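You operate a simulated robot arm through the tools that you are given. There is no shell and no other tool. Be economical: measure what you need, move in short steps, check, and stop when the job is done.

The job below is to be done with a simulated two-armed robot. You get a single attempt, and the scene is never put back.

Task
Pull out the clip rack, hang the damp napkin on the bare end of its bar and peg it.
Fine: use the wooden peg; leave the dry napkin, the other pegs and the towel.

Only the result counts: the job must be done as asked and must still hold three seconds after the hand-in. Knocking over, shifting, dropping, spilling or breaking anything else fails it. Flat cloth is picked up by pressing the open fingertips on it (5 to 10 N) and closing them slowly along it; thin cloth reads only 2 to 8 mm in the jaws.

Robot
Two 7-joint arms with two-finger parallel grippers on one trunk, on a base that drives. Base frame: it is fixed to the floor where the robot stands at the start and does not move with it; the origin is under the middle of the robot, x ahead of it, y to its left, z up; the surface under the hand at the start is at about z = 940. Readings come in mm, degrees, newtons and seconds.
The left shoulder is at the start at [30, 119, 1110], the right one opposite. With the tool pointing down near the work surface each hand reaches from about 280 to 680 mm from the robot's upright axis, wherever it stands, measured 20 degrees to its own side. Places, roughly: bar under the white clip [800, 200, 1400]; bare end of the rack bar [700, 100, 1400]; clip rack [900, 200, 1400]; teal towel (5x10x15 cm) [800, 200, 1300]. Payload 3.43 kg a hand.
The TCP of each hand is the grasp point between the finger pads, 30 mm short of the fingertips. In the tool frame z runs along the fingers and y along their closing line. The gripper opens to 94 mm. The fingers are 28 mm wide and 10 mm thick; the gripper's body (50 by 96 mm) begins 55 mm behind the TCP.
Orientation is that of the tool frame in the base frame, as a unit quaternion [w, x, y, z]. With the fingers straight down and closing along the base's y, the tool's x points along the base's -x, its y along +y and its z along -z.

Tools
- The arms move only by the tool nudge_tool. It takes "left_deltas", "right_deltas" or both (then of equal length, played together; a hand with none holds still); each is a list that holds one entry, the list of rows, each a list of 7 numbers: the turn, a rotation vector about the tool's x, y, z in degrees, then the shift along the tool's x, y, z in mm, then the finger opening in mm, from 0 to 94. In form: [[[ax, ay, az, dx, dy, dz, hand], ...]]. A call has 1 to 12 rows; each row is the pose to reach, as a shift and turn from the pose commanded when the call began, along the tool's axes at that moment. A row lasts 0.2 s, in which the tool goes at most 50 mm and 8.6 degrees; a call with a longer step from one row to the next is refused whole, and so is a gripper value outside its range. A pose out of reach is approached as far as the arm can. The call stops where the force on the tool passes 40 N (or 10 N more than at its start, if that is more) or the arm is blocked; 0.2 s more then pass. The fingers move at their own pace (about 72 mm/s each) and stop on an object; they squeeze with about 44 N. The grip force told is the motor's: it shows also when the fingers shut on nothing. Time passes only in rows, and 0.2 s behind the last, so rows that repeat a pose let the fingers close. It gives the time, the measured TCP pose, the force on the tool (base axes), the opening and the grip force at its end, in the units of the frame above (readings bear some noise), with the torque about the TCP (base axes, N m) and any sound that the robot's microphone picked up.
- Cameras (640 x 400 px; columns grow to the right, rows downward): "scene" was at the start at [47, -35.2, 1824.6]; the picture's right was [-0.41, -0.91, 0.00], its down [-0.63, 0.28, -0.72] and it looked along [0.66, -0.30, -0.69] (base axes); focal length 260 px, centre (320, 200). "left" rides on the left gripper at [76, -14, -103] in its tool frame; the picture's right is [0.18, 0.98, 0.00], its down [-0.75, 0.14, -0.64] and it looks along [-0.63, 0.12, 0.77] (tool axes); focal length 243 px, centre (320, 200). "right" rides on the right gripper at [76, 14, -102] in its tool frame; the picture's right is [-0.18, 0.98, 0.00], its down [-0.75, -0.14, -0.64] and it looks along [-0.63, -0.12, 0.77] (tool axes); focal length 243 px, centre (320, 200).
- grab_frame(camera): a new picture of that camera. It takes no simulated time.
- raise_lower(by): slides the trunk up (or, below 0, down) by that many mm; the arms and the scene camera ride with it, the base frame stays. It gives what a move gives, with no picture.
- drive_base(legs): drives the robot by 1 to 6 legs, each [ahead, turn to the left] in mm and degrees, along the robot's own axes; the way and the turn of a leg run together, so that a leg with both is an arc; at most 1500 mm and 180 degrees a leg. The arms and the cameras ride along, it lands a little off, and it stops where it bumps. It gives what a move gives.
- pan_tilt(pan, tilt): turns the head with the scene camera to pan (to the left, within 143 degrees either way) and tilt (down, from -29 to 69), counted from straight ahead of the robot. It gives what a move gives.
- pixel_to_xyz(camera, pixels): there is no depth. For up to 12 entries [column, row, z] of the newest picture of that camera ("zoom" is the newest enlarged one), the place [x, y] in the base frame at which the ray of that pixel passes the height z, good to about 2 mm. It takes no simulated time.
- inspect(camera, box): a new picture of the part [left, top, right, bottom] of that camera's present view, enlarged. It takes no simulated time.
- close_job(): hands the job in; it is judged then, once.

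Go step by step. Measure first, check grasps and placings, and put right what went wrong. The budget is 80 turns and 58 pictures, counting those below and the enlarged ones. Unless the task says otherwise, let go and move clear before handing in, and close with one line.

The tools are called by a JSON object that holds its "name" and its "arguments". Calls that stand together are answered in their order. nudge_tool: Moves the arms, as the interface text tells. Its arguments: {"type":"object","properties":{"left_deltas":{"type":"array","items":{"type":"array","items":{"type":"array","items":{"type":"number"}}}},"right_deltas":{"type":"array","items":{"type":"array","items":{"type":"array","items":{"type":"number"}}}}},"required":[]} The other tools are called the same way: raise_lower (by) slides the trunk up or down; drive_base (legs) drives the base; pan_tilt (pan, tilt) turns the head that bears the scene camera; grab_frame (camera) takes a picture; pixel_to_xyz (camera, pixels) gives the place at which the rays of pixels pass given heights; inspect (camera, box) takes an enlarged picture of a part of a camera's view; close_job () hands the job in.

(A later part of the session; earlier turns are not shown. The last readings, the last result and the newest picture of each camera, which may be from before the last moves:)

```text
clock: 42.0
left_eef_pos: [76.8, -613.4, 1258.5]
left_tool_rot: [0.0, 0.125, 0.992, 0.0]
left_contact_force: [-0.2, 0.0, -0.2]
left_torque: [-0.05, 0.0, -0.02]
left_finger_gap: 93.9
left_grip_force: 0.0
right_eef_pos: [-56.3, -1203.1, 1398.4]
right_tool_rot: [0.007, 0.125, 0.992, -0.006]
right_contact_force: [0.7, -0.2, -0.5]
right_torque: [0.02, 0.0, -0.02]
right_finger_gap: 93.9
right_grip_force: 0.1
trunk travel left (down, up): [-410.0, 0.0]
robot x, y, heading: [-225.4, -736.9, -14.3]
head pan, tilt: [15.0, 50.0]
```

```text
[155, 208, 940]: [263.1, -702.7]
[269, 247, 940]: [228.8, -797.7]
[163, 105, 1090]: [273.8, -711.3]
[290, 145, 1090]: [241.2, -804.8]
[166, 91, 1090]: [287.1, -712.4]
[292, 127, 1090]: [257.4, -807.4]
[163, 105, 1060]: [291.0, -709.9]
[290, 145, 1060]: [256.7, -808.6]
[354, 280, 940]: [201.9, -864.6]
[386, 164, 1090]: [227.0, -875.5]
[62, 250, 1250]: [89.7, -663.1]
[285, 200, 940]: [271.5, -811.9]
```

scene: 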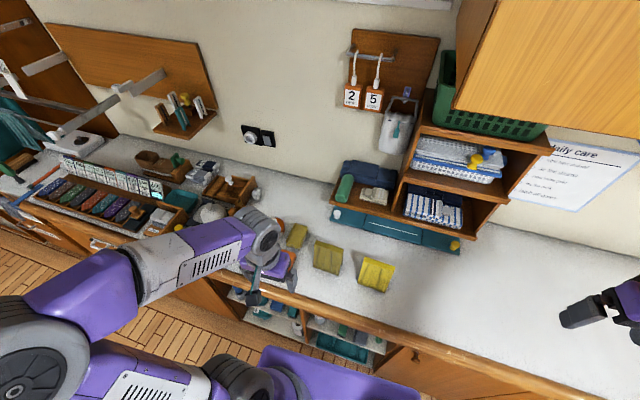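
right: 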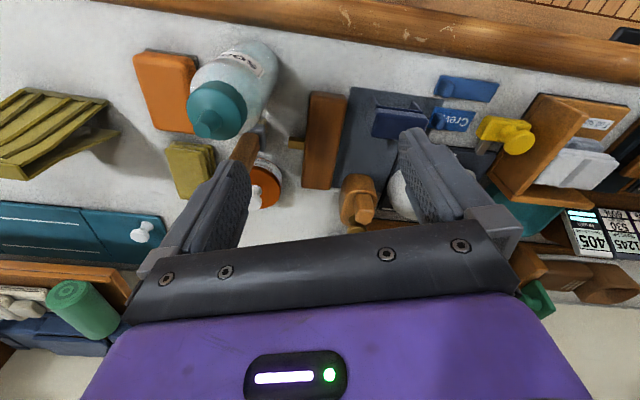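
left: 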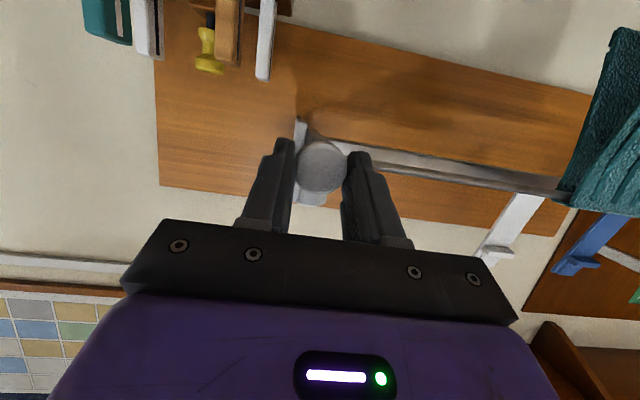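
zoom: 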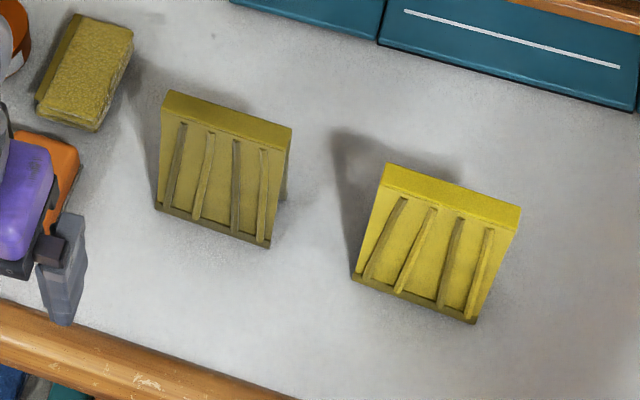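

The damp napkin's fold is at about [264,-759], z≈1088, running ~19° off the y axis. I'll yaw the left hand −86° so it closes across the fold and stop above it.

{"name": "nudge_tool", "arguments": {"left_deltas": [[[0, 0, -8, -20, -9, 0, 80], [0, 0, -16, -40, -18, 0, 70], [0, 0, -24, -60, -26, 0, 70], [0, 0, -32, -80, -35, 0, 70], [0, 0, -40, -100, -44, 0, 70], [0, 0, -48, -120, -52, 0, 70], [0, 0, -56, -140, -61, 0, 70], [0, 0, -64, -160, -70, 0, 70], [0, 0, -72, -180, -78, 20, 70], [0, 0, -80, -200, -87, 50, 70], [0, 0, -86, -217, -94, 80, 70], [0, 0, -86, -217, -94, 80, 70]]]}}

{"name": "grab_frame", "arguments": {"camera": "left"}}

{"name": "inspect", "arguments": {"camera": "scene", "box": [240, 190, 440, 320]}}

```text
clock: 44.6
left_eef_pos: [262.5, -757.2, 1177.3]
left_tool_rot: [0.0, -0.586, 0.81, 0.0]
left_contact_force: [-0.1, -0.8, 0.3]
left_torque: [0.01, -0.03, 0.01]
left_finger_gap: 70.1
left_grip_force: 0.1
right_eef_pos: [-56.7, -1202.8, 1398.5]
right_tool_rot: [0.007, 0.124, 0.992, -0.006]
right_contact_force: [-0.7, 0.2, -0.8]
right_torque: [-0.03, -0.03, -0.01]
right_finger_gap: 94.1
right_grip_force: 0.1
trunk travel left (down, up): [-410.0, 0.0]
robot x, y, heading: [-226.4, -739.3, -14.5]
head pan, tilt: [15.0, 50.0]
```

```text
21 pictures are left
```

left: 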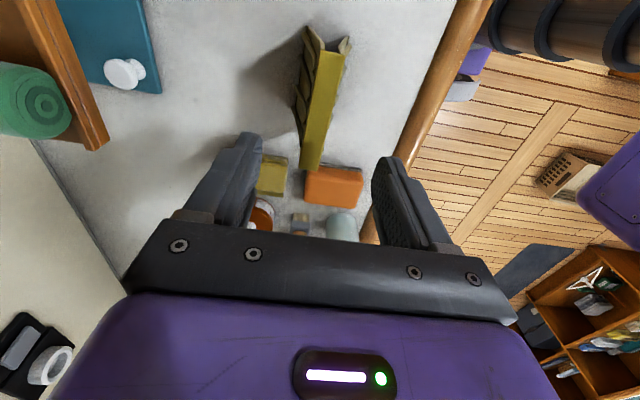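

```text
3.08 times, centred on (340, 255) of scene
```

zoom: 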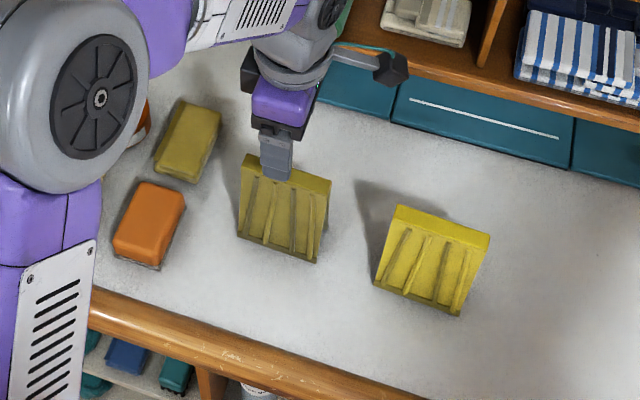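

The fold lies centred between the fingers (tilt ≈2°, offset ≈2 mm). I'll descend so the tips are ~17 mm below the fold, and close.

{"name": "nudge_tool", "arguments": {"left_deltas": [[[0, 0, 2, 0, 2, 30, 60], [0, 0, 2, 0, 2, 60, 50], [0, 0, 2, 0, 2, 79, 50], [0, 0, 2, 0, 2, 79, 30], [0, 0, 2, 0, 2, 79, 15], [0, 0, 2, 0, 2, 79, 0], [0, 0, 2, 0, 2, 79, 0]]]}}

{"name": "grab_frame", "arguments": {"camera": "left"}}

```text
clock: 46.2
left_eef_pos: [260.7, -759.7, 1098.3]
left_tool_rot: [-0.001, -0.571, 0.821, -0.001]
left_contact_force: [-0.4, 0.4, 0.8]
left_torque: [0.01, -0.01, 0.02]
left_finger_gap: 18.5
left_grip_force: 44.3
right_eef_pos: [-55.3, -1202.3, 1398.7]
right_tool_rot: [0.007, 0.124, 0.992, -0.007]
right_contact_force: [-0.5, -0.5, 0.2]
right_torque: [0.03, -0.01, -0.02]
right_finger_gap: 94.2
right_grip_force: 0.1
trunk travel left (down, up): [-410.0, 0.0]
robot x, y, heading: [-225.8, -740.2, -14.2]
head pan, tilt: [15.0, 50.0]
```

```text
19 pictures are left
```

left: 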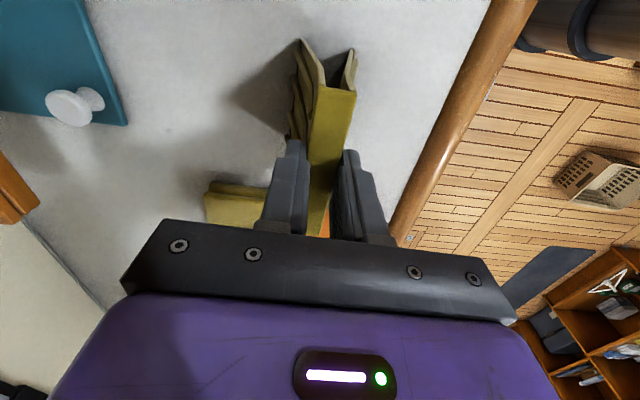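

The napkin is gripped at 18.5 mm. I'll lift it 170 mm, draw it back toward the robot, and check it hangs.

{"name": "nudge_tool", "arguments": {"left_deltas": [[[0, 0, 0, 0, 0, -20, 0], [0, 0, 0, 0, 0, -60, 0], [0, 0, 0, 0, 0, -105, 0], [0, 0, 0, 0, 0, -150, 0], [0, 0, 0, 0, 0, -190, 0], [0, 0, 0, 0, 40, -190, 0], [0, 0, 0, 0, 80, -190, 0], [0, 0, 0, -10, 120, -190, 0], [0, 0, 0, -20, 160, -190, 0], [0, 0, 0, -30, 175, -190, 0]]]}}

{"name": "grab_frame", "arguments": {"camera": "scene"}}

```text
clock: 48.4
left_eef_pos: [108.7, -669.4, 1286.9]
left_tool_rot: [0.0, -0.57, 0.821, -0.001]
left_contact_force: [-0.6, -0.1, -1.1]
left_torque: [0.0, 0.01, -0.02]
left_finger_gap: 18.3
left_grip_force: 44.2
right_eef_pos: [-56.6, -1203.2, 1398.6]
right_tool_rot: [0.007, 0.124, 0.992, -0.006]
right_contact_force: [-0.5, -0.6, 1.3]
right_torque: [-0.01, -0.02, 0.0]
right_finger_gap: 94.0
right_grip_force: 0.0
trunk travel left (down, up): [-410.0, 0.0]
robot x, y, heading: [-225.7, -743.0, -14.3]
head pan, tilt: [15.0, 50.0]
```

```text
18 pictures are left
```

scene: 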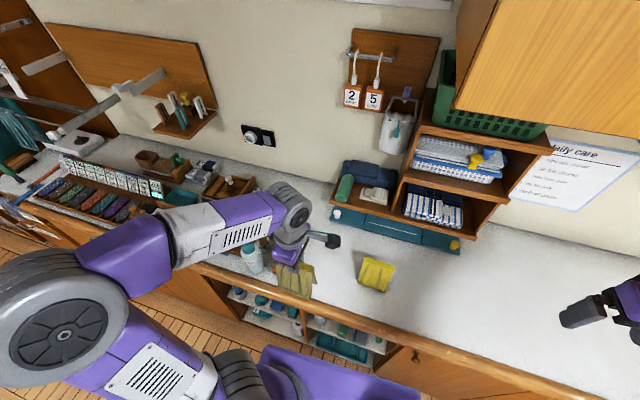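

Napkin is held and the dry one is untouched. I'll drive back along the counter to in front of the rack.

{"name": "drive_base", "arguments": {"legs": [[0, -93], [-774, 0], [0, 90]]}}

{"name": "pan_tilt", "arguments": {"pan": 20, "tilt": 40}}

{"name": "grab_frame", "arguments": {"camera": "scene"}}

```text
clock: 60.2
left_eef_pos: [356.6, 21.5, 1287.2]
left_tool_rot: [0.0, -0.527, 0.85, 0.0]
left_contact_force: [0.2, 1.0, -0.5]
left_torque: [0.01, 0.04, -0.04]
left_finger_gap: 18.4
left_grip_force: 44.3
right_eef_pos: [135.1, -489.5, 1397.7]
right_tool_rot: [0.006, 0.177, 0.984, -0.006]
right_contact_force: [0.8, -0.4, -0.5]
right_torque: [0.02, 0.0, -0.02]
right_finger_gap: 93.8
right_grip_force: 0.1
trunk travel left (down, up): [-410.0, 0.0]
robot x, y, heading: [16.7, -14.1, -20.4]
head pan, tilt: [15.0, 50.0]
```

```text
clock: 61.0
left_eef_pos: [356.3, 21.7, 1287.2]
left_tool_rot: [0.0, -0.526, 0.85, 0.0]
left_contact_force: [-0.2, -0.1, -1.2]
left_torque: [0.02, -0.02, -0.03]
left_finger_gap: 18.4
left_grip_force: 43.8
right_eef_pos: [135.4, -490.6, 1397.9]
right_tool_rot: [0.007, 0.177, 0.984, -0.006]
right_contact_force: [0.6, 0.5, -0.4]
right_torque: [0.01, -0.01, -0.01]
right_finger_gap: 94.1
right_grip_force: 0.0
trunk travel left (down, up): [-410.0, 0.0]
robot x, y, heading: [18.3, -9.6, -20.6]
head pan, tilt: [20.0, 40.0]
```

```text
17 pictures are left
```

scene: 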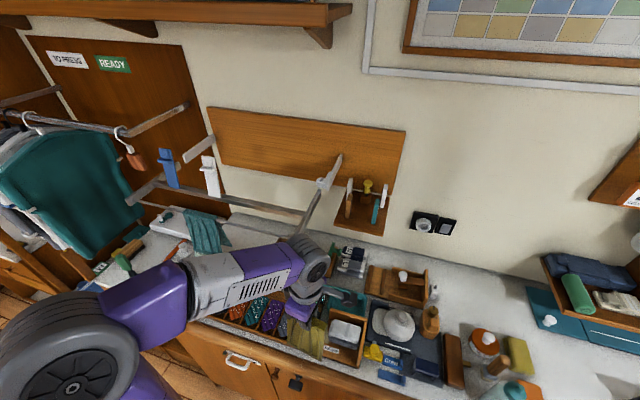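

The napkin is at the rack. The rod (shifted by the pull) should run from about [493,63] to the towel at [553,253], z≈1390, and I'll hang the napkin around [519,144]. First I'll raise the hand so the napkin's lower edge clears the rod.

{"name": "nudge_tool", "arguments": {"left_deltas": [[[0, 0, -2, 0, 0, -40, 0], [0, 0, -4, 0, 0, -80, 0], [0, 0, -6, 0, 0, -120, 0], [0, 0, -8.5, 0, 0, -160, 0], [0, 0, -8.5, 0, 0, -200, 0], [0, 0, -8.5, 0, 0, -240, 0], [0, 0, -8.5, -10, 0, -275, 0], [0, 0, -8.5, -20, 0, -300, 0]]]}}

{"name": "inspect", "arguments": {"camera": "scene", "box": [120, 140, 400, 320]}}

```text
clock: 62.8
left_eef_pos: [363.6, 26.7, 1549.2]
left_tool_rot: [-0.006, -0.587, 0.81, 0.006]
left_contact_force: [-0.3, -0.8, -1.0]
left_torque: [-0.01, 0.03, 0.02]
left_finger_gap: 18.6
left_grip_force: 43.9
left hand out of reach, approached as far as the arm can: row 7, 8
right_eef_pos: [135.0, -490.5, 1397.9]
right_tool_rot: [0.006, 0.177, 0.984, -0.007]
right_contact_force: [0.5, 1.0, 0.1]
right_torque: [0.03, -0.02, 0.02]
right_finger_gap: 93.9
right_grip_force: 0.0
trunk travel left (down, up): [-410.0, 0.0]
robot x, y, heading: [19.0, -10.4, -20.6]
head pan, tilt: [20.0, 40.0]
```

```text
2.22 times, centred on (260, 230) of scene
```

zoom: 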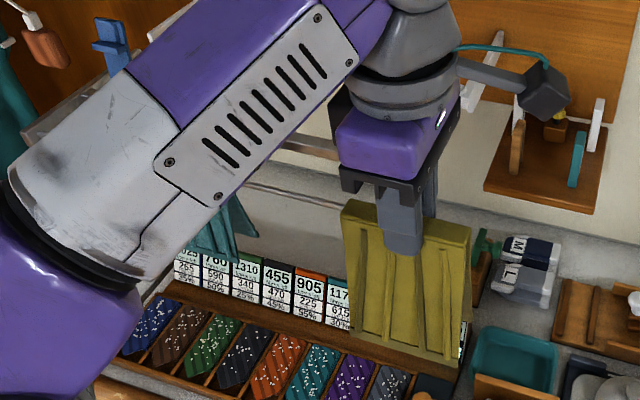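

The vertical reach tops out at 1549, so the napkin can't clear the rod pointing straight down. I'll tilt it instead (open end forward-down) and slide it onto the rod diagonally, backing the base 100 mm first for room.

{"name": "drive_base", "arguments": {"legs": [[-100, 2.5]]}}

{"name": "nudge_tool", "arguments": {"left_deltas": [[[7, 0, 0, 0, 0, 8, 0], [14, 0, 0, 0, 0, 16, 0], [21, 0, 0, 0, 0, 24, 0], [28, 0, 0, 0, 0, 32, 0], [35, 0, 0, 0, 0, 40, 0], [42, 0, 0, 0, 0, 40, 0], [45, 0, 0, 0, 0, 40, 0], [45, 0, 0, 0, 0, 40, 0]]]}}

{"name": "grab_frame", "arguments": {"camera": "scene"}}

```text
clock: 63.9
left_eef_pos: [272.2, 72.6, 1548.6]
left_tool_rot: [-0.006, -0.603, 0.798, 0.006]
left_contact_force: [-0.4, -0.2, -0.6]
left_torque: [0.01, -0.04, 0.0]
left_finger_gap: 18.6
left_grip_force: 44.4
right_eef_pos: [64.8, -452.4, 1398.5]
right_tool_rot: [0.007, 0.156, 0.988, -0.006]
right_contact_force: [0.1, 0.0, 0.4]
right_torque: [0.01, 0.02, 0.03]
right_finger_gap: 93.9
right_grip_force: 0.0
trunk travel left (down, up): [-410.0, 0.0]
robot x, y, heading: [-75.0, 20.8, -17.8]
head pan, tilt: [20.0, 40.0]
```

```text
clock: 65.7
left_eef_pos: [269.6, 71.6, 1509.1]
left_tool_rot: [0.226, -0.56, 0.738, -0.301]
left_contact_force: [-0.4, 0.7, -0.9]
left_torque: [-0.02, 0.05, -0.04]
left_finger_gap: 18.3
left_grip_force: 44.3
right_eef_pos: [64.4, -453.8, 1398.4]
right_tool_rot: [0.006, 0.157, 0.988, -0.006]
right_contact_force: [-0.3, 0.1, 0.0]
right_torque: [0.01, -0.03, -0.03]
right_finger_gap: 94.1
right_grip_force: 0.2
trunk travel left (down, up): [-410.0, 0.0]
robot x, y, heading: [-69.1, 18.6, -18.1]
head pan, tilt: [20.0, 40.0]
```

```text
15 pictures are left
```

scene: 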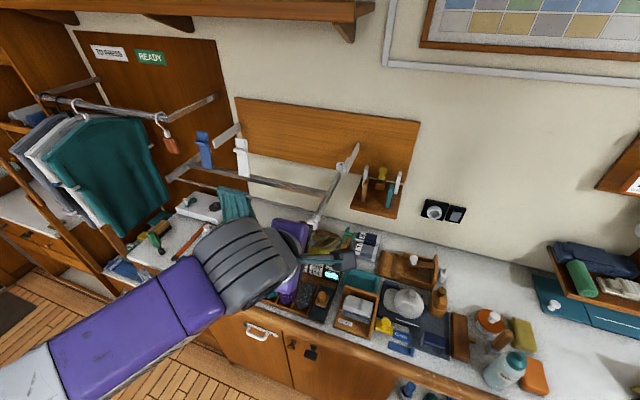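

The hand is tilted 45° with the napkin, clear of the rack. I'll verify the rod's real position on a zoom before threading.

{"name": "inspect", "arguments": {"camera": "scene", "box": [170, 140, 370, 270]}}

{"name": "inspect", "arguments": {"camera": "left", "box": [0, 0, 640, 400]}}

```text
3.08 times, centred on (270, 205) of scene
```

zoom: 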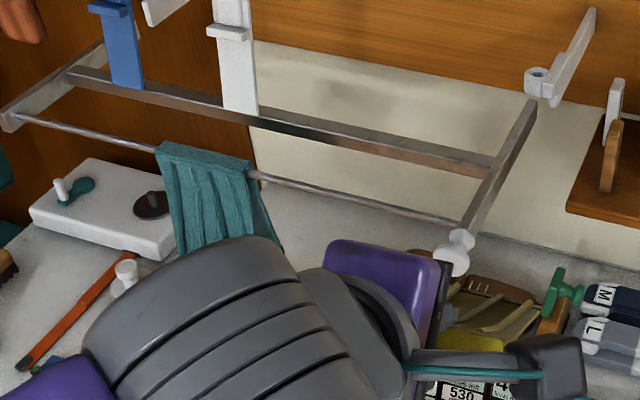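

```text
1.00 times, centred on (320, 200) of left (not enlarged: the box is as wide or as high as the picture)
```

zoom: 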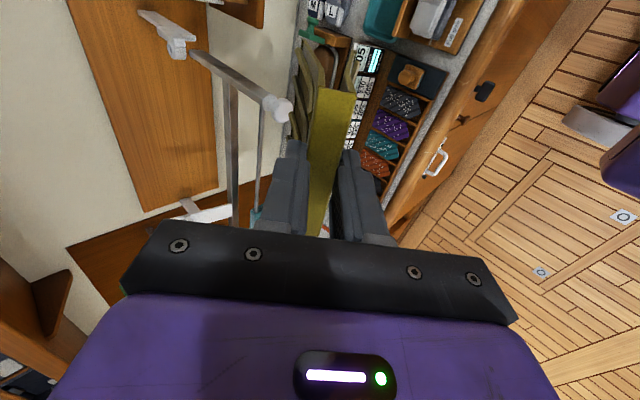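

Measuring rod points on the scene frame: (257,198.5), (309,210.5), knob (312.9,221).

{"name": "pixel_to_xyz", "arguments": {"camera": "scene", "pixels": [[257, 198.5, 1390], [309, 210.5, 1390], [257, 198.5, 1380], [309, 210.5, 1380], [312.9, 221, 1388], [247.4, 193.5, 1395]]}}

```text
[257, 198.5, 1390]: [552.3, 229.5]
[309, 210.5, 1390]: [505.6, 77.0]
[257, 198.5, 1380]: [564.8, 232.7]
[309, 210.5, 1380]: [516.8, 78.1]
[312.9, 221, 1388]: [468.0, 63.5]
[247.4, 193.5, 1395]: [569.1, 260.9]
```

The rod is confirmed at about [525,148,1391] for the hang spot, angle ≈17.5°. I'll move left first, then forward, to bring the napkin's open edge just in front of and above the rod.

{"name": "nudge_tool", "arguments": {"left_deltas": [[[0, 0.5, 0.5, -36, 0, 0, 0], [0, 1.3, 1.3, -72, 0, 0, 0], [0, 1.3, 1.3, -108, 0, 0, 0], [0, 1.3, 1.3, -143, 0, 0, 0], [0, 1.3, 1.3, -143, -25, 20, 0], [0, 1.3, 1.3, -143, -50, 40, 0], [0, 1.3, 1.3, -143, -79, 60, 0], [0, 1.3, 1.3, -143, -79, 60, 0]]]}}

{"name": "inspect", "arguments": {"camera": "scene", "box": [170, 120, 400, 270]}}

{"name": "inspect", "arguments": {"camera": "left", "box": [100, 0, 500, 240]}}

```text
clock: 67.5
left_eef_pos: [404.7, 184.2, 1522.4]
left_tool_rot: [0.22, -0.548, 0.747, -0.304]
left_contact_force: [0.0, -0.4, -1.3]
left_torque: [0.02, 0.04, -0.02]
left_finger_gap: 18.2
left_grip_force: 44.0
right_eef_pos: [64.4, -453.3, 1398.6]
right_tool_rot: [0.006, 0.157, 0.988, -0.007]
right_contact_force: [-1.2, -0.8, 0.3]
right_torque: [-0.01, 0.01, 0.0]
right_finger_gap: 94.1
right_grip_force: 0.1
trunk travel left (down, up): [-410.0, 0.0]
robot x, y, heading: [-72.2, 18.2, -18.3]
head pan, tilt: [20.0, 40.0]
```

```text
2.67 times, centred on (285, 195) of scene
```

zoom: 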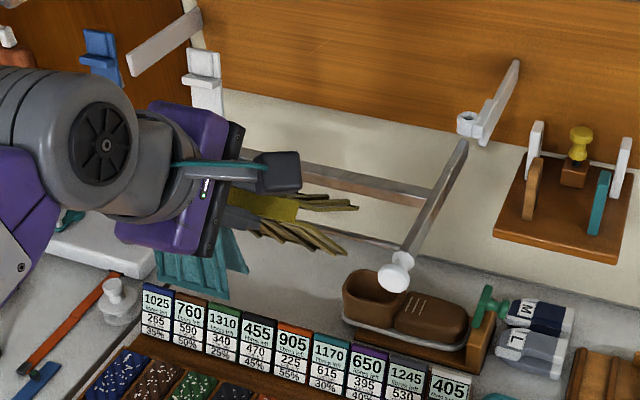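

```text
1.60 times, centred on (300, 120) of left
```

zoom: 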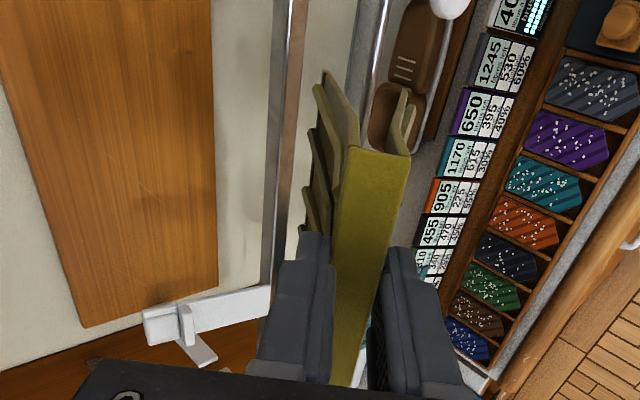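

In the left zoom the thin rod (385,10→370,90) runs through the middle of the napkin's opening. I'll advance along the finger axis 90 mm, then look.

{"name": "nudge_tool", "arguments": {"left_deltas": [[[0, 0, 0, 0, 0, 20, 0], [0, 0, 0, 0, 0, 40, 0], [0, 0, 0, 0, 0, 60, 0], [0, 0, 0, 0, 0, 75, 0], [0, 0, 0, 0, 0, 90, 0]]]}}

{"name": "inspect", "arguments": {"camera": "left", "box": [100, 0, 500, 240]}}

```text
clock: 68.7
left_eef_pos: [464.0, 164.4, 1458.7]
left_tool_rot: [0.22, -0.549, 0.747, -0.304]
left_contact_force: [0.2, -0.6, -0.5]
left_torque: [0.05, 0.06, 0.0]
left_finger_gap: 18.3
left_grip_force: 44.0
right_eef_pos: [65.0, -453.2, 1398.9]
right_tool_rot: [0.006, 0.157, 0.988, -0.007]
right_contact_force: [0.7, 0.0, -0.5]
right_torque: [-0.02, 0.04, 0.03]
right_finger_gap: 94.1
right_grip_force: 0.0
trunk travel left (down, up): [-410.0, 0.0]
robot x, y, heading: [-72.5, 18.2, -18.2]
head pan, tilt: [20.0, 40.0]
```

```text
1.60 times, centred on (300, 120) of left
```

zoom: 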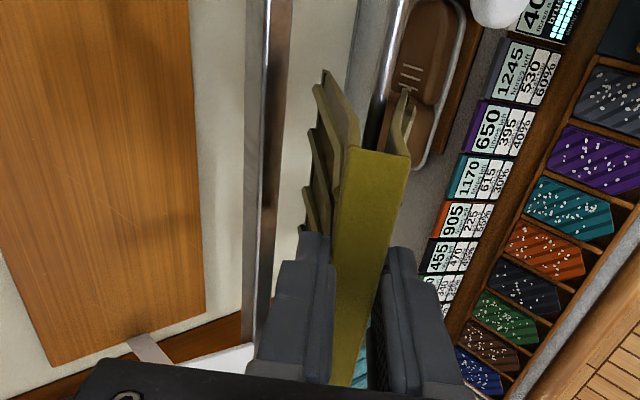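

The rod runs inside the opening between both panels, heading under the middle of the fold. I'll advance another 45 mm slowly, until just before contact.

{"name": "nudge_tool", "arguments": {"left_deltas": [[[0, 0, 0, 0, 0, 12, 0], [0, 0, 0, 0, 0, 24, 0], [0, 0, 0, 0, 0, 34, 0], [0, 0, 0, 0, 0, 42, 0]]]}}

{"name": "inspect", "arguments": {"camera": "left", "box": [200, 0, 440, 150]}}

```text
clock: 69.7
left_eef_pos: [493.1, 154.8, 1426.0]
left_tool_rot: [0.22, -0.548, 0.748, -0.303]
left_contact_force: [-0.8, 0.3, -1.9]
left_torque: [0.1, 0.09, -0.05]
left_finger_gap: 18.4
left_grip_force: 43.8
right_eef_pos: [65.4, -452.7, 1398.1]
right_tool_rot: [0.006, 0.156, 0.988, -0.006]
right_contact_force: [-0.7, -0.7, 0.1]
right_torque: [0.03, -0.02, 0.01]
right_finger_gap: 94.2
right_grip_force: 0.0
trunk travel left (down, up): [-410.0, 0.0]
robot x, y, heading: [-73.6, 22.1, -17.9]
head pan, tilt: [20.0, 40.0]
```

```text
2.67 times, centred on (320, 75) of left
```

zoom: 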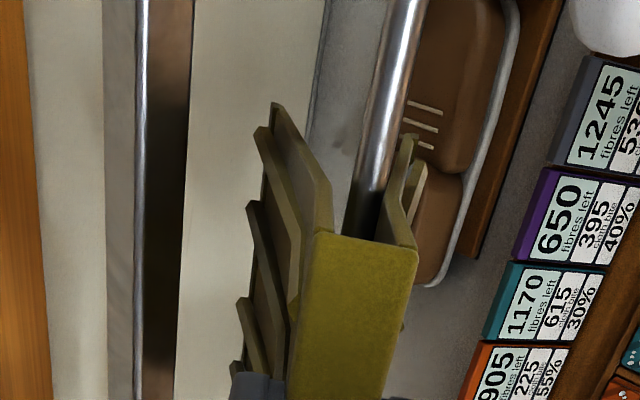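

The rod is well inside the fold. Now I'll rotate the napkin upright about the rod, keeping the rod in the same spot under the fold.

{"name": "nudge_tool", "arguments": {"left_deltas": [[[-7.5, 0, 0, 0, -5.9, 0.4, 0], [-15, 0, 0, 0, -11.6, 1.5, 0], [-22.5, 0, 0, 0, -17.2, 3.4, 0], [-30, 0, 0, 0, -22.5, 6, 0], [-37.5, 0, 0, 0, -27.4, 9.3, 0], [-45, 0, 0, 0, -31.8, 13.2, 0], [-45, 0, 0, 0, -27, 18, 0]]]}}

{"name": "inspect", "arguments": {"camera": "scene", "box": [190, 120, 390, 260]}}

{"name": "inspect", "arguments": {"camera": "left", "box": [200, 0, 440, 150]}}

```text
clock: 71.3
left_eef_pos: [526.3, 146.6, 1430.4]
left_tool_rot: [-0.007, -0.59, 0.808, 0.005]
left_contact_force: [9.2, 0.1, -2.9]
left_torque: [-0.13, -0.43, -0.36]
left_finger_gap: 18.3
left_grip_force: 43.7
left hand out of reach, approached as far as the arm can: row 6
right_eef_pos: [66.6, -452.5, 1399.0]
right_tool_rot: [0.006, 0.156, 0.988, -0.007]
right_contact_force: [-0.2, -0.1, 0.7]
right_torque: [0.03, 0.0, 0.01]
right_finger_gap: 93.9
right_grip_force: 0.0
trunk travel left (down, up): [-410.0, 0.0]
robot x, y, heading: [-70.5, 22.8, -18.2]
head pan, tilt: [20.0, 40.0]
```

```text
2.86 times, centred on (290, 190) of scene
```

zoom: 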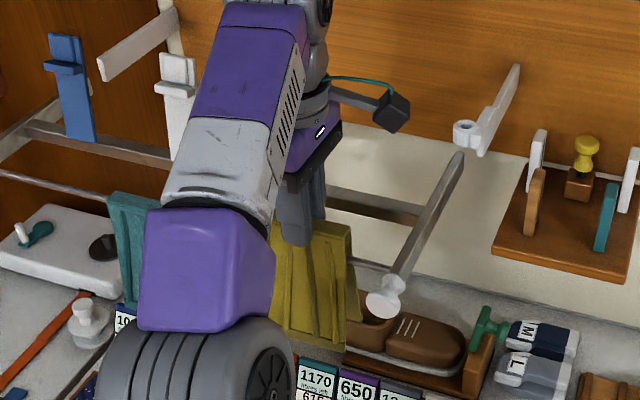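

```text
2.67 times, centred on (320, 75) of left
```

zoom: 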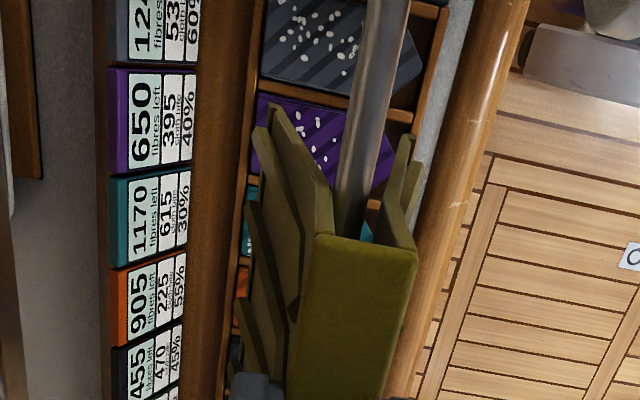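

The napkin is upright with the rod inside, touching the wall-side panel slightly (9 N forward). I'll shift 3 mm forward and lower gently toward contact.

{"name": "nudge_tool", "arguments": {"left_deltas": [[[0, 0, 0, 0, -3, 0, 0], [0, 0, 0, 0, -3, 3, 0], [0, 0, 0, 0, -3, 6, 0], [0, 0, 0, 0, -3, 9, 0]]]}}

```text
clock: 72.3
left_eef_pos: [525.1, 144.6, 1423.1]
left_tool_rot: [-0.007, -0.59, 0.807, 0.006]
left_contact_force: [3.1, -0.1, -0.6]
left_torque: [0.03, -0.17, -0.18]
left_finger_gap: 18.6
left_grip_force: 44.2
right_eef_pos: [64.3, -451.8, 1399.2]
right_tool_rot: [0.006, 0.157, 0.988, -0.005]
right_contact_force: [0.1, -0.1, 0.7]
right_torque: [0.03, -0.01, -0.02]
right_finger_gap: 94.1
right_grip_force: 0.0
trunk travel left (down, up): [-410.0, 0.0]
robot x, y, heading: [-70.5, 19.2, -18.2]
head pan, tilt: [20.0, 40.0]
```

No vertical contact yet at 1423; lowering a little further.

{"name": "nudge_tool", "arguments": {"left_deltas": [[[0, 0, 0, 0, -1, 3, 0], [0, 0, 0, 0, -1, 6, 0], [0, 0, 0, 0, -1, 9, 0]]]}}

{"name": "inspect", "arguments": {"camera": "left", "box": [200, 0, 440, 150]}}

```text
clock: 73.1
left_eef_pos: [527.4, 143.1, 1413.7]
left_tool_rot: [-0.006, -0.591, 0.807, 0.005]
left_contact_force: [0.8, -0.2, -1.0]
left_torque: [0.01, -0.02, -0.01]
left_finger_gap: 18.4
left_grip_force: 44.1
right_eef_pos: [64.8, -452.8, 1397.6]
right_tool_rot: [0.007, 0.157, 0.988, -0.006]
right_contact_force: [-0.3, -0.1, -0.5]
right_torque: [0.01, 0.03, 0.0]
right_finger_gap: 93.9
right_grip_force: 0.1
trunk travel left (down, up): [-410.0, 0.0]
robot x, y, heading: [-72.0, 20.2, -18.0]
head pan, tilt: [20.0, 40.0]
```

```text
2.67 times, centred on (320, 75) of left
```

zoom: 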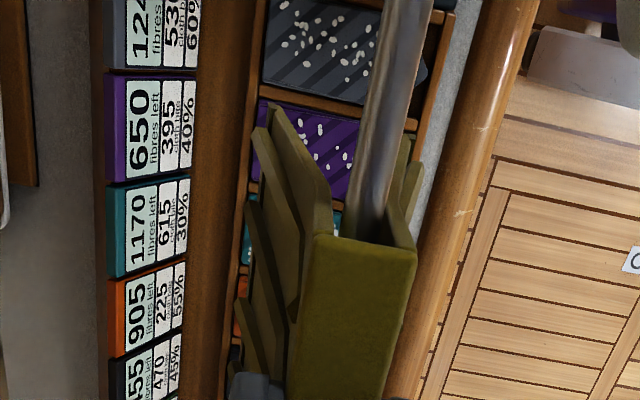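

Rod is centred under the fold, still no contact. A few mm more.

{"name": "nudge_tool", "arguments": {"left_deltas": [[[0, 0, 0, 0, 0, 2, 0], [0, 0, 0, 0, 0, 4, 0], [0, 0, 0, 0, 0, 6, 0]]]}}

```text
clock: 73.9
left_eef_pos: [525.9, 144.8, 1408.8]
left_tool_rot: [-0.006, -0.59, 0.807, 0.005]
left_contact_force: [0.1, 0.5, -1.3]
left_torque: [-0.01, 0.02, 0.02]
left_finger_gap: 18.4
left_grip_force: 43.9
right_eef_pos: [64.8, -452.4, 1398.4]
right_tool_rot: [0.006, 0.156, 0.988, -0.006]
right_contact_force: [-0.1, -0.1, -0.5]
right_torque: [0.0, -0.01, 0.0]
right_finger_gap: 94.0
right_grip_force: 0.1
trunk travel left (down, up): [-410.0, 0.0]
robot x, y, heading: [-75.0, 17.7, -18.1]
head pan, tilt: [20.0, 40.0]
```

{"name": "nudge_tool", "arguments": {"left_deltas": [[[0, 0, 0, 0, 0, 2, 0], [0, 0, 0, 0, 0, 4, 0], [0, 0, 0, 0, 0, 6, 0], [0, 0, 0, 0, 0, 8, 0]]]}}

{"name": "inspect", "arguments": {"camera": "left", "box": [200, 0, 440, 150]}}

```text
clock: 74.9
left_eef_pos: [525.9, 144.6, 1402.4]
left_tool_rot: [-0.003, -0.591, 0.807, 0.003]
left_contact_force: [1.9, 0.1, 14.5]
left_torque: [0.41, -0.18, 0.04]
left_finger_gap: 18.3
left_grip_force: 44.6
right_eef_pos: [63.7, -454.0, 1397.7]
right_tool_rot: [0.007, 0.157, 0.988, -0.007]
right_contact_force: [0.4, 0.5, -0.8]
right_torque: [-0.01, 0.02, 0.01]
right_finger_gap: 94.1
right_grip_force: 0.0
trunk travel left (down, up): [-410.0, 0.0]
robot x, y, heading: [-76.0, 18.5, -18.2]
head pan, tilt: [20.0, 40.0]
```

```text
2.67 times, centred on (320, 75) of left
```

zoom: 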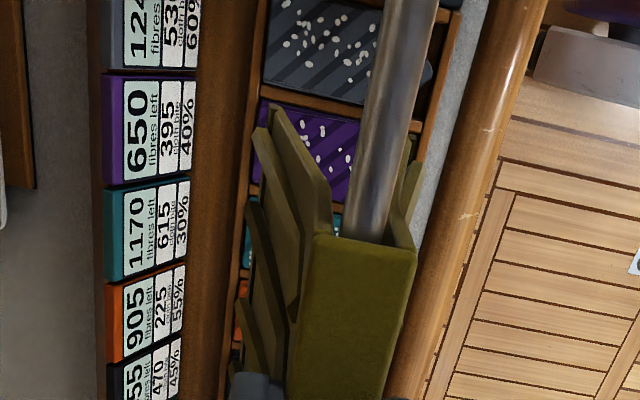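

Contact at 14.5 N: the fold rests on the rod (TCP 1402). I'll release and lift straight up.

{"name": "nudge_tool", "arguments": {"left_deltas": [[[0, 0, 0, 0, 0, -2, 10], [0, 0, 0, 0, 0, -2, 36], [0, 0, 0, 0, 0, -2, 36], [0, 0, 0, 0, 0, -20, 36], [0, 0, 0, 0, 0, -50, 36], [0, 0, 0, 0, 0, -85, 36], [0, 0, 0, 0, 40, -95, 36], [0, 0, 0, 0, 85, -95, 36], [0, 0, 0, 0, 130, -95, 36]]]}}

{"name": "inspect", "arguments": {"camera": "scene", "box": [190, 110, 410, 260]}}

```text
clock: 76.9
left_eef_pos: [399.5, 185.5, 1499.5]
left_tool_rot: [-0.005, -0.591, 0.807, 0.004]
left_contact_force: [-0.1, -0.7, 0.4]
left_torque: [-0.04, -0.05, 0.01]
left_finger_gap: 35.9
left_grip_force: 0.0
left hand out of reach, approached as far as the arm can: row 5, 6, 7
right_eef_pos: [62.7, -451.0, 1399.8]
right_tool_rot: [0.009, 0.157, 0.988, -0.006]
right_contact_force: [-0.4, 0.5, 0.7]
right_torque: [-0.03, 0.0, 0.03]
right_finger_gap: 94.0
right_grip_force: 0.0
trunk travel left (down, up): [-410.0, 0.0]
robot x, y, heading: [-73.9, 19.5, -18.3]
head pan, tilt: [20.0, 40.0]
```

```text
2.67 times, centred on (300, 185) of scene
```

zoom: 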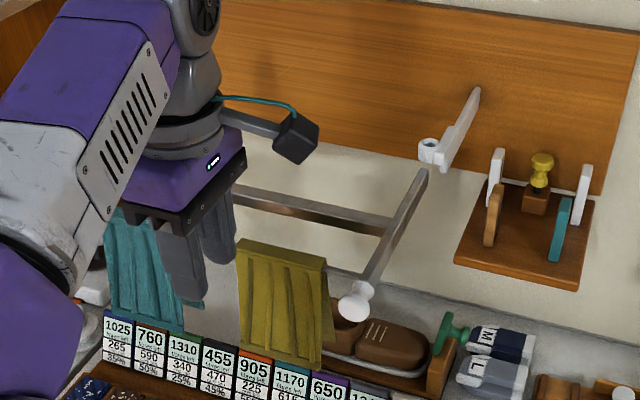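

The napkin hangs on the bare rod at zoom (240-330,240-370). I'll measure the wooden peg and napkin fold from this zoom.

{"name": "pixel_to_xyz", "arguments": {"camera": "zoom", "pixels": [[489, 245, 1257], [497, 185, 1340], [497, 185, 1330], [497, 185, 1320], [489, 192, 1330], [489, 192, 1345], [238, 242, 1388], [328, 260, 1388], [492, 205, 1257], [456, 262, 1255], [560, 260, 1257], [540, 160, 1330]]}}

```text
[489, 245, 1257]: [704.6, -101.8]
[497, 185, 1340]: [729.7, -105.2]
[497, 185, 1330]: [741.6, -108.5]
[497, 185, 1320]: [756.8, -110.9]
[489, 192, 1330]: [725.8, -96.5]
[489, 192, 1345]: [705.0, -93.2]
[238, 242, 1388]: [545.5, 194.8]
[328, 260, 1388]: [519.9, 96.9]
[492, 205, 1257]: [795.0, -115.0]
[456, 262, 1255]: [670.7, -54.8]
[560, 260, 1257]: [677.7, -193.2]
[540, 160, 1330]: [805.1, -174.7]
```

Peg foot is at about [705,-102,1257], some 80 mm tall. The rack is left of the peg, so I'll use the right arm, whose elbow swings away from the rack. First I'll park the left hand back and bring the right hand forward, pitched like before.

{"name": "nudge_tool", "arguments": {"left_deltas": [[[0, 0, 0, 0, 40, 0, 36], [0, 0, 0, 0, 80, 0, 36], [0, 0, 0, 0, 120, 0, 36], [0, 0, 0, -10, 140, 35, 36], [0, 0, 0, -20, 140, 80, 36], [0, 0, 0, -30, 140, 125, 36], [0, 0, 0, -40, 140, 170, 36], [0, 0, 0, -50, 140, 210, 36], [0, 0, 0, -50, 140, 250, 36], [0, 0, 0, -50, 140, 250, 36]]], "right_deltas": [[[0, -7, 0, -15, 40, 6, 70], [0, -14, 0, -30, 80, 12, 60], [0, -21, 0, -45, 120, 18, 60], [0, -28, 0, -60, 160, 24, 60], [0, -35, 0, -75, 200, 30, 60], [0, -42, 0, -90, 240, 36, 60], [0, -49, 0, -105, 280, 42, 60], [0, -56, 0, -120, 320, 48, 60], [0, -63, 0, -135, 360, 54, 60], [0, -70, 0, -150, 400, 60, 60]]]}}

{"name": "drive_base", "arguments": {"legs": [[80, 0]]}}

```text
clock: 79.0
left_eef_pos: [282.8, 272.8, 1246.4]
left_tool_rot: [-0.006, -0.59, 0.807, 0.006]
left_contact_force: [0.9, 0.2, 0.8]
left_torque: [0.07, -0.01, -0.02]
left_finger_gap: 35.9
left_grip_force: 0.0
right_eef_pos: [305.1, -99.8, 1355.0]
right_tool_rot: [0.518, 0.138, 0.841, 0.073]
right_contact_force: [0.2, -0.9, -0.4]
right_torque: [0.01, 0.0, 0.03]
right_finger_gap: 60.1
right_grip_force: 0.1
trunk travel left (down, up): [-410.0, 0.0]
robot x, y, heading: [-75.4, 18.0, -18.3]
head pan, tilt: [20.0, 40.0]
stopped in row 10 (right hand): the arm was blocked; the commanded pose is now the measured one
```

```text
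clock: 80.0
left_eef_pos: [358.1, 250.7, 1247.1]
left_tool_rot: [-0.007, -0.591, 0.807, 0.006]
left_contact_force: [-0.3, 0.6, 0.2]
left_torque: [0.0, -0.03, -0.03]
left_finger_gap: 36.0
left_grip_force: 0.0
right_eef_pos: [382.8, -123.7, 1354.3]
right_tool_rot: [0.518, 0.138, 0.841, 0.073]
right_contact_force: [-0.5, -0.4, 0.0]
right_torque: [-0.02, 0.02, 0.03]
right_finger_gap: 60.1
right_grip_force: 0.1
trunk travel left (down, up): [-410.0, 0.0]
robot x, y, heading: [2.4, -7.2, -18.0]
head pan, tilt: [20.0, 40.0]
```

The right arm met something in the last row (likely its own body crossing inward), leaving the hand rolled ~20°. Moving outward should clear it, so I'll go to the pre-grasp point in front of the peg and straighten the hand.

{"name": "nudge_tool", "arguments": {"right_deltas": [[[2, -1.3, -1.6, -9, 5, 32, 60], [4, -2.6, -3.1, -19, 15, 64, 60], [6, -3.9, -4.6, -28, 27, 96, 60], [8, -5.2, -6.2, -38, 40, 128, 60], [10, -6.5, -7.8, -47, 52, 160, 60], [12, -7.8, -9.3, -56, 64, 192, 60], [13.7, -9.1, -10.8, -65.8, 76.6, 222.5, 60], [13.7, -9.1, -10.8, -65.8, 76.6, 222.5, 60]]]}}

{"name": "inspect", "arguments": {"camera": "right", "box": [200, 0, 440, 150]}}

```text
clock: 80.8
left_eef_pos: [359.5, 250.9, 1245.8]
left_tool_rot: [-0.006, -0.59, 0.808, 0.005]
left_contact_force: [0.6, 0.9, 0.8]
left_torque: [-0.04, 0.01, 0.01]
left_finger_gap: 36.0
left_grip_force: 0.0
right_eef_pos: [468.3, -116.2, 1369.4]
right_tool_rot: [0.538, 0.173, 0.821, 0.08]
right_contact_force: [-0.1, -0.1, -0.3]
right_torque: [0.01, 0.03, -0.01]
right_finger_gap: 60.1
right_grip_force: 0.0
trunk travel left (down, up): [-410.0, 0.0]
robot x, y, heading: [4.1, -6.2, -17.9]
head pan, tilt: [20.0, 40.0]
stopped in row 3 (right hand): the arm was blocked; the commanded pose is now the measured one
```

```text
2.67 times, centred on (320, 75) of right
```

zoom: 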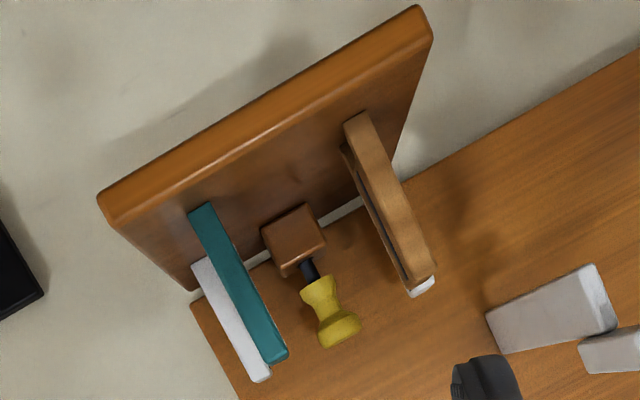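

The arm jams when crossing inward, so the right shoulder needs a better angle. From this view the wooden peg is two slabs with a slit, front and back. I'll retract the right hand to the right, then turn the robot 30° left so the peg lies straight ahead of the right shoulder.

{"name": "nudge_tool", "arguments": {"right_deltas": [[[0, 0, 0, 2, -33, -30, 60], [0, 0, 0, 4, -66, -60, 60], [0, 0, 0, 5, -100, -88, 60], [0, 0, 0, 7, -133, -118, 60], [0, 0, 0, 9, -166, -147, 60], [0, 0, 0, 10, -200, -176, 60], [0, 0, 0, 12, -233, -206, 60], [0, 0, 0, 13, -266, -235, 60]]]}}

{"name": "drive_base", "arguments": {"legs": [[0, 30]]}}

```text
clock: 82.6
left_eef_pos: [355.9, 249.3, 1247.3]
left_tool_rot: [-0.006, -0.59, 0.807, 0.005]
left_contact_force: [0.3, -0.3, 0.2]
left_torque: [-0.01, 0.0, -0.03]
left_finger_gap: 35.7
left_grip_force: 0.0
right_eef_pos: [201.3, -359.4, 1386.5]
right_tool_rot: [0.539, 0.172, 0.821, 0.081]
right_contact_force: [0.4, -0.7, 0.1]
right_torque: [-0.02, 0.01, -0.02]
right_finger_gap: 60.2
right_grip_force: 0.1
right hand out of reach, approached as far as the arm can: row 4, 5, 6, 7, 8
trunk travel left (down, up): [-410.0, 0.0]
robot x, y, heading: [-1.6, -4.9, -17.8]
head pan, tilt: [20.0, 40.0]
```

```text
clock: 84.5
left_eef_pos: [180.8, 394.1, 1247.3]
left_tool_rot: [0.009, 0.78, -0.625, -0.005]
left_contact_force: [-0.1, -0.4, 1.2]
left_torque: [0.03, -0.01, -0.05]
left_finger_gap: 36.0
left_grip_force: 0.0
right_eef_pos: [353.5, -210.1, 1385.0]
right_tool_rot: [0.498, -0.048, 0.838, 0.22]
right_contact_force: [-0.4, 0.2, 0.3]
right_torque: [0.01, -0.01, 0.0]
right_finger_gap: 60.1
right_grip_force: 0.1
trunk travel left (down, up): [-410.0, 0.0]
robot x, y, heading: [-0.1, -7.3, 12.2]
head pan, tilt: [20.0, 40.0]
```

The turn is done and the right shoulder now faces the peg. I'll straighten the right hand along the wall normal and go to 100 mm in front of the peg.

{"name": "nudge_tool", "arguments": {"right_deltas": [[[6, -1.6, -0.4, -6, 2, 25, 60], [12, -3.3, -0.8, -13, 4, 55, 60], [18, -5, -1.3, -21, 7, 88, 60], [24, -6.7, -1.7, -28, 10, 121, 60], [30, -8.4, -2.2, -36, 13, 154, 60], [36, -10, -2.6, -44, 15, 188, 60], [40, -11.2, -2.9, -52, 18, 222, 60], [40, -11.2, -2.9, -60, 21, 258, 60], [40, -11.2, -2.9, -68.4, 23, 296, 60], [40, -11.2, -2.9, -68.4, 23, 296, 60]]]}}

{"name": "inspect", "arguments": {"camera": "right", "box": [160, 0, 480, 200]}}

```text
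clock: 86.7
left_eef_pos: [179.6, 393.9, 1246.1]
left_tool_rot: [0.007, 0.781, -0.625, -0.004]
left_contact_force: [0.0, -0.3, -0.7]
left_torque: [0.03, 0.01, -0.03]
left_finger_gap: 35.8
left_grip_force: 0.1
right_eef_pos: [620.1, -73.4, 1334.0]
right_tool_rot: [0.568, 0.125, 0.808, -0.088]
right_contact_force: [-1.4, 0.6, 0.0]
right_torque: [0.03, 0.02, 0.04]
right_finger_gap: 59.7
right_grip_force: 0.2
right hand out of reach, approached as far as the arm can: row 1, 2, 3
trunk travel left (down, up): [-410.0, 0.0]
robot x, y, heading: [2.5, -4.3, 12.1]
head pan, tilt: [20.0, 40.0]
```

```text
2.00 times, centred on (320, 100) of right
```

zoom: 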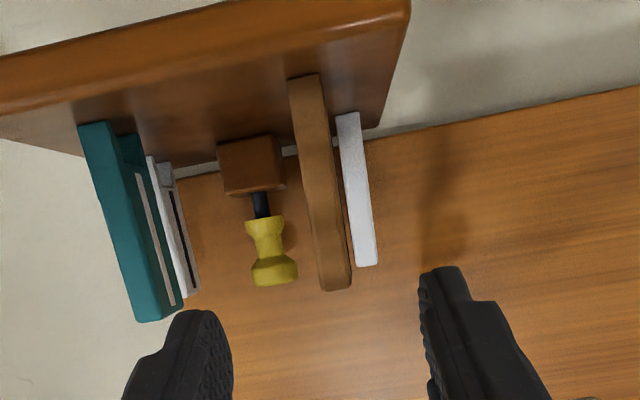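

The right hand faces the peg squarely (peg at zoom (305,75)–(338,290), ~80 mm tall, 3 mm left of centre). I'll advance so the pads flank its upper half and close on it.

{"name": "nudge_tool", "arguments": {"right_deltas": [[[0, 0, 0, 0, 3, 30, 44], [0, 0, 0, -3, 3, 60, 44], [0, 0, 0, -6, 3, 90, 44], [0, 0, 0, -8, 3, 115, 44], [0, 0, 0, -8, 3, 115, 20], [0, 0, 0, -8, 3, 115, 0], [0, 0, 0, -8, 3, 115, 0]]]}}

```text
clock: 88.3
left_eef_pos: [180.6, 394.0, 1246.4]
left_tool_rot: [0.008, 0.78, -0.625, -0.003]
left_contact_force: [-0.3, -0.5, -0.3]
left_torque: [-0.04, 0.05, 0.03]
left_finger_gap: 36.0
left_grip_force: 0.2
right_eef_pos: [706.6, -100.6, 1306.5]
right_tool_rot: [0.568, 0.126, 0.808, -0.089]
right_contact_force: [1.9, -0.1, 4.2]
right_torque: [-0.06, -0.19, 0.02]
right_finger_gap: 12.8
right_grip_force: 43.7
right hand out of reach, approached as far as the arm can: row 3, 4, 5, 6, 7
trunk travel left (down, up): [-410.0, 0.0]
robot x, y, heading: [1.6, -5.7, 12.2]
head pan, tilt: [20.0, 40.0]
```

Gripped the peg at 12.8 mm. I'll lift it 45 mm straight up, then draw back along the wall normal.

{"name": "nudge_tool", "arguments": {"right_deltas": [[[0, 0, 0, -14, 0, -5, 0], [0, 0, 0, -28, 0, -10, 0], [0, 0, 0, -42, 0, -15.4, 0], [0, 0, 0, -28.6, 0, -53, 0], [0, 0, 0, -15, 0, -90.6, 0], [0, 0, 0, -1, 0, -128, 0], [0, 0, 0, 12.4, 0, -166, 0], [0, 0, 0, 12.4, 0, -166, 0]]]}}

{"name": "grab_frame", "arguments": {"camera": "scene"}}

```text
clock: 90.1
left_eef_pos: [182.9, 394.4, 1247.9]
left_tool_rot: [0.008, 0.781, -0.625, -0.005]
left_contact_force: [0.4, 0.0, 0.0]
left_torque: [0.01, -0.01, 0.01]
left_finger_gap: 36.0
left_grip_force: 0.0
right_eef_pos: [558.2, -53.1, 1349.8]
right_tool_rot: [0.567, 0.127, 0.809, -0.09]
right_contact_force: [0.1, -0.6, -0.1]
right_torque: [-0.01, 0.0, 0.01]
right_finger_gap: 12.6
right_grip_force: 44.3
trunk travel left (down, up): [-410.0, 0.0]
robot x, y, heading: [1.7, -5.3, 12.3]
head pan, tilt: [20.0, 40.0]
```

```text
1 pictures are left
```

scene: 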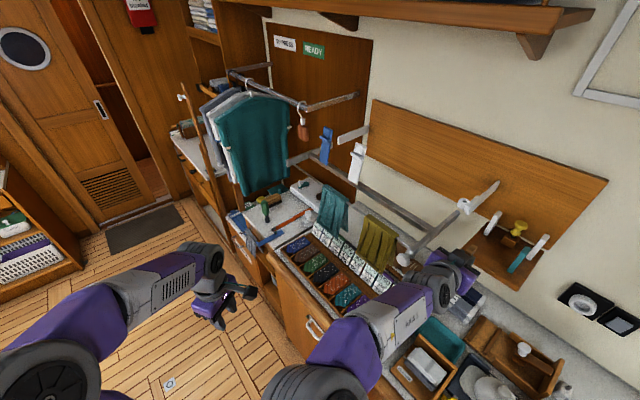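

The peg is in the right hand, its place on the shelf is empty, and the napkin hangs well. For the last stage I'll raise the hand above rack height and draw it back, then turn 20° more left so the rod is comfortably in the right arm's range.

{"name": "nudge_tool", "arguments": {"right_deltas": [[[0, 0, 0, -19, -11, -30, 0], [0, 0, 0, -38, -23, -60, 0], [0, 0, 0, -57, -34, -90, 0], [0, 0, 0, -76, -46, -120, 0], [0, 0, 0, -94.7, -57, -149.4, 0], [0, 0, 0, -94.7, -57, -149.4, 0]]]}}

```text
clock: 91.1
left_eef_pos: [180.8, 394.2, 1246.3]
left_tool_rot: [0.007, 0.78, -0.626, -0.004]
left_contact_force: [0.0, -0.3, 0.2]
left_torque: [0.01, 0.0, 0.0]
left_finger_gap: 36.0
left_grip_force: 0.0
right_eef_pos: [490.3, -141.2, 1423.0]
right_tool_rot: [0.528, 0.194, 0.813, -0.151]
right_contact_force: [-0.6, 0.8, -0.7]
right_torque: [-0.01, 0.03, 0.02]
right_finger_gap: 12.6
right_grip_force: 44.5
trunk travel left (down, up): [-410.0, 0.0]
robot x, y, heading: [3.5, -3.5, 12.2]
head pan, tilt: [20.0, 40.0]
stopped in row 4 (right hand): the arm was blocked; the commanded pose is now the measured one
```

The arm jams again when pulled back with the hand yawed 30° right of the robot, so the right hand wants to point straight ahead of the robot. I'll bring it to its natural yaw and tuck the left hand as before. Then I'll relocate the base left so the robot faces the wall with the rod on its right side.

{"name": "nudge_tool", "arguments": {"left_deltas": [[[0, 0, 0, 32, -5, -3, 36], [0, 0, 0, 64, -10, -6, 36], [0, 0, 0, 96, -15, -10, 36], [0, 0, 0, 128, -20, -14, 36], [0, 0, 0, 160, -25, -17, 36], [0, 0, 0, 192, -29, -20, 36], [0, 0, 0, 192, -29, -20, 36]]], "right_deltas": [[[-6.4, -0.7, -2.1, -6, 1, -8, 0], [-12.8, -1.4, -4.3, -12, 1, -15, 0], [-19.2, -2, -6.5, -18, 2, -23, 0], [-25.7, -2.7, -8.6, -25, 2, -30, 0], [-32, -3.4, -10.8, -31, 3, -38, 0], [-38.5, -4.1, -12.9, -37, 3.5, -45.7, 0], [-38.5, -4.1, -12.9, -37, 3.5, -45.7, 0]]]}}

```text
clock: 91.7
left_eef_pos: [204.6, 336.7, 1251.4]
left_tool_rot: [0.007, 0.78, -0.625, -0.003]
left_contact_force: [0.2, 0.6, 0.6]
left_torque: [0.02, -0.02, 0.0]
left_finger_gap: 35.8
left_grip_force: 0.0
right_eef_pos: [489.9, -191.8, 1418.7]
right_tool_rot: [0.522, 0.16, 0.827, -0.132]
right_contact_force: [0.5, -1.1, -0.4]
right_torque: [0.02, 0.01, 0.0]
right_finger_gap: 12.8
right_grip_force: 44.2
trunk travel left (down, up): [-410.0, 0.0]
robot x, y, heading: [3.4, -4.8, 12.1]
head pan, tilt: [20.0, 40.0]
stopped in row 3 (right hand): the arm was blocked; the commanded pose is now the measured one
```

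It jams while twisted, so I'll unwind the right hand to its natural pointing-down pose at the right side for travel. The peg stays gripped, and I'll tip it forward again later.

{"name": "nudge_tool", "arguments": {"right_deltas": [[[-2.3, 6.2, -3, 5, -16, -4, 0], [-4.6, 12.4, -6, 9, -31, -8, 0], [-6.8, 18.6, -9.1, 14, -46, -12, 0], [-9.1, 24.8, -12.1, 19, -62, -16, 0], [-11.4, 31, -15.1, 23, -77, -19, 0], [-13.7, 37.2, -18.2, 28, -93, -23, 0], [-16, 43.4, -21.2, 33, -108, -27, 0], [-18.2, 49.6, -24.2, 37, -124, -31, 0], [-20.5, 55.8, -27.3, 42, -139, -35, 0], [-22.8, 62, -30.3, 46.5, -154.6, -38.9, 0], [-22.8, 62, -30.3, 46.5, -154.6, -38.9, 0]]], "left_deltas": [[[0, 0, 0, 20, -3, 0, 36], [0, 0, 0, 40, -6, 0, 36], [0, 0, 0, 60, -9, -5, 36], [0, 0, 0, 80, -13, -10, 36], [0, 0, 0, 100, -16, -10, 36], [0, 0, 0, 125, -18, -10, 36], [0, 0, 0, 125, -18, -10, 36], [0, 0, 0, 125, -18, -10, 36], [0, 0, 0, 125, -18, -10, 36], [0, 0, 0, 125, -18, -10, 36], [0, 0, 0, 125, -18, -10, 36]]]}}

```text
clock: 94.1
left_eef_pos: [247.1, 219.9, 1258.8]
left_tool_rot: [0.007, 0.78, -0.625, -0.004]
left_contact_force: [-0.7, -0.1, -0.8]
left_torque: [-0.02, 0.01, 0.02]
left_finger_gap: 36.1
left_grip_force: 0.0
right_eef_pos: [378.1, -310.5, 1402.1]
right_tool_rot: [-0.001, -0.106, 0.994, 0.0]
right_contact_force: [-0.3, 0.1, -0.6]
right_torque: [-0.01, 0.0, -0.02]
right_finger_gap: 12.6
right_grip_force: 43.8
trunk travel left (down, up): [-410.0, 0.0]
robot x, y, heading: [5.6, -1.8, 12.2]
head pan, tilt: [20.0, 40.0]
```

Both hands are now in natural poses. Driving the base back, along, and to the left to about [-7,443], facing the wall.

{"name": "drive_base", "arguments": {"legs": [[-90, 0], [0, -111.7], [-471, 0], [0, 82]]}}

```text
clock: 105.8
left_eef_pos: [314.6, 530.1, 1259.5]
left_tool_rot: [-0.006, -0.597, 0.802, 0.006]
left_contact_force: [-0.6, -0.6, 0.3]
left_torque: [-0.04, 0.02, 0.0]
left_finger_gap: 36.0
left_grip_force: 0.1
right_eef_pos: [169.1, 2.9, 1402.0]
right_tool_rot: [-0.002, 0.149, 0.989, -0.001]
right_contact_force: [0.3, 0.2, 0.4]
right_torque: [0.01, -0.01, 0.03]
right_finger_gap: 12.8
right_grip_force: 44.2
trunk travel left (down, up): [-410.0, 0.0]
robot x, y, heading: [-11.8, 456.5, -17.2]
head pan, tilt: [20.0, 40.0]
```

In place at [-12,456], heading −17.2°. I'll bring the right hand to a staging pose before the rod, pitched forward, z≈1490, well above the rack.

{"name": "nudge_tool", "arguments": {"right_deltas": [[[0, -7, 0, -13, 24, -9, 0], [0, -14, 0, -27, 48, -18, 0], [0, -21, 0, -40, 71, -27, 0], [0, -28, 0, -53, 95, -36, 0], [0, -35, 0, -67, 119, -45, 0], [0, -42, 0, -80, 143, -54, 0], [0, -49, 0, -93, 167, -63, 0], [0, -56, 0, -107, 190, -72, 0], [0, -63, 0, -120, 214, -81, 0], [0, -70, 0, -133, 238, -88, 0], [0, -70, 0, -133, 238, -88, 0]]]}}

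```text
clock: 108.2
left_eef_pos: [313.8, 529.0, 1259.6]
left_tool_rot: [-0.005, -0.597, 0.802, 0.006]
left_contact_force: [-0.1, 0.3, 0.1]
left_torque: [0.02, -0.01, -0.03]
left_finger_gap: 36.4
left_grip_force: 0.2
right_eef_pos: [366.0, 189.8, 1488.3]
right_tool_rot: [0.568, 0.122, 0.81, -0.085]
right_contact_force: [-0.3, -0.2, -0.1]
right_torque: [0.03, 0.0, 0.02]
right_finger_gap: 12.7
right_grip_force: 44.1
trunk travel left (down, up): [-410.0, 0.0]
robot x, y, heading: [-8.4, 452.7, -17.0]
head pan, tilt: [20.0, 40.0]
```

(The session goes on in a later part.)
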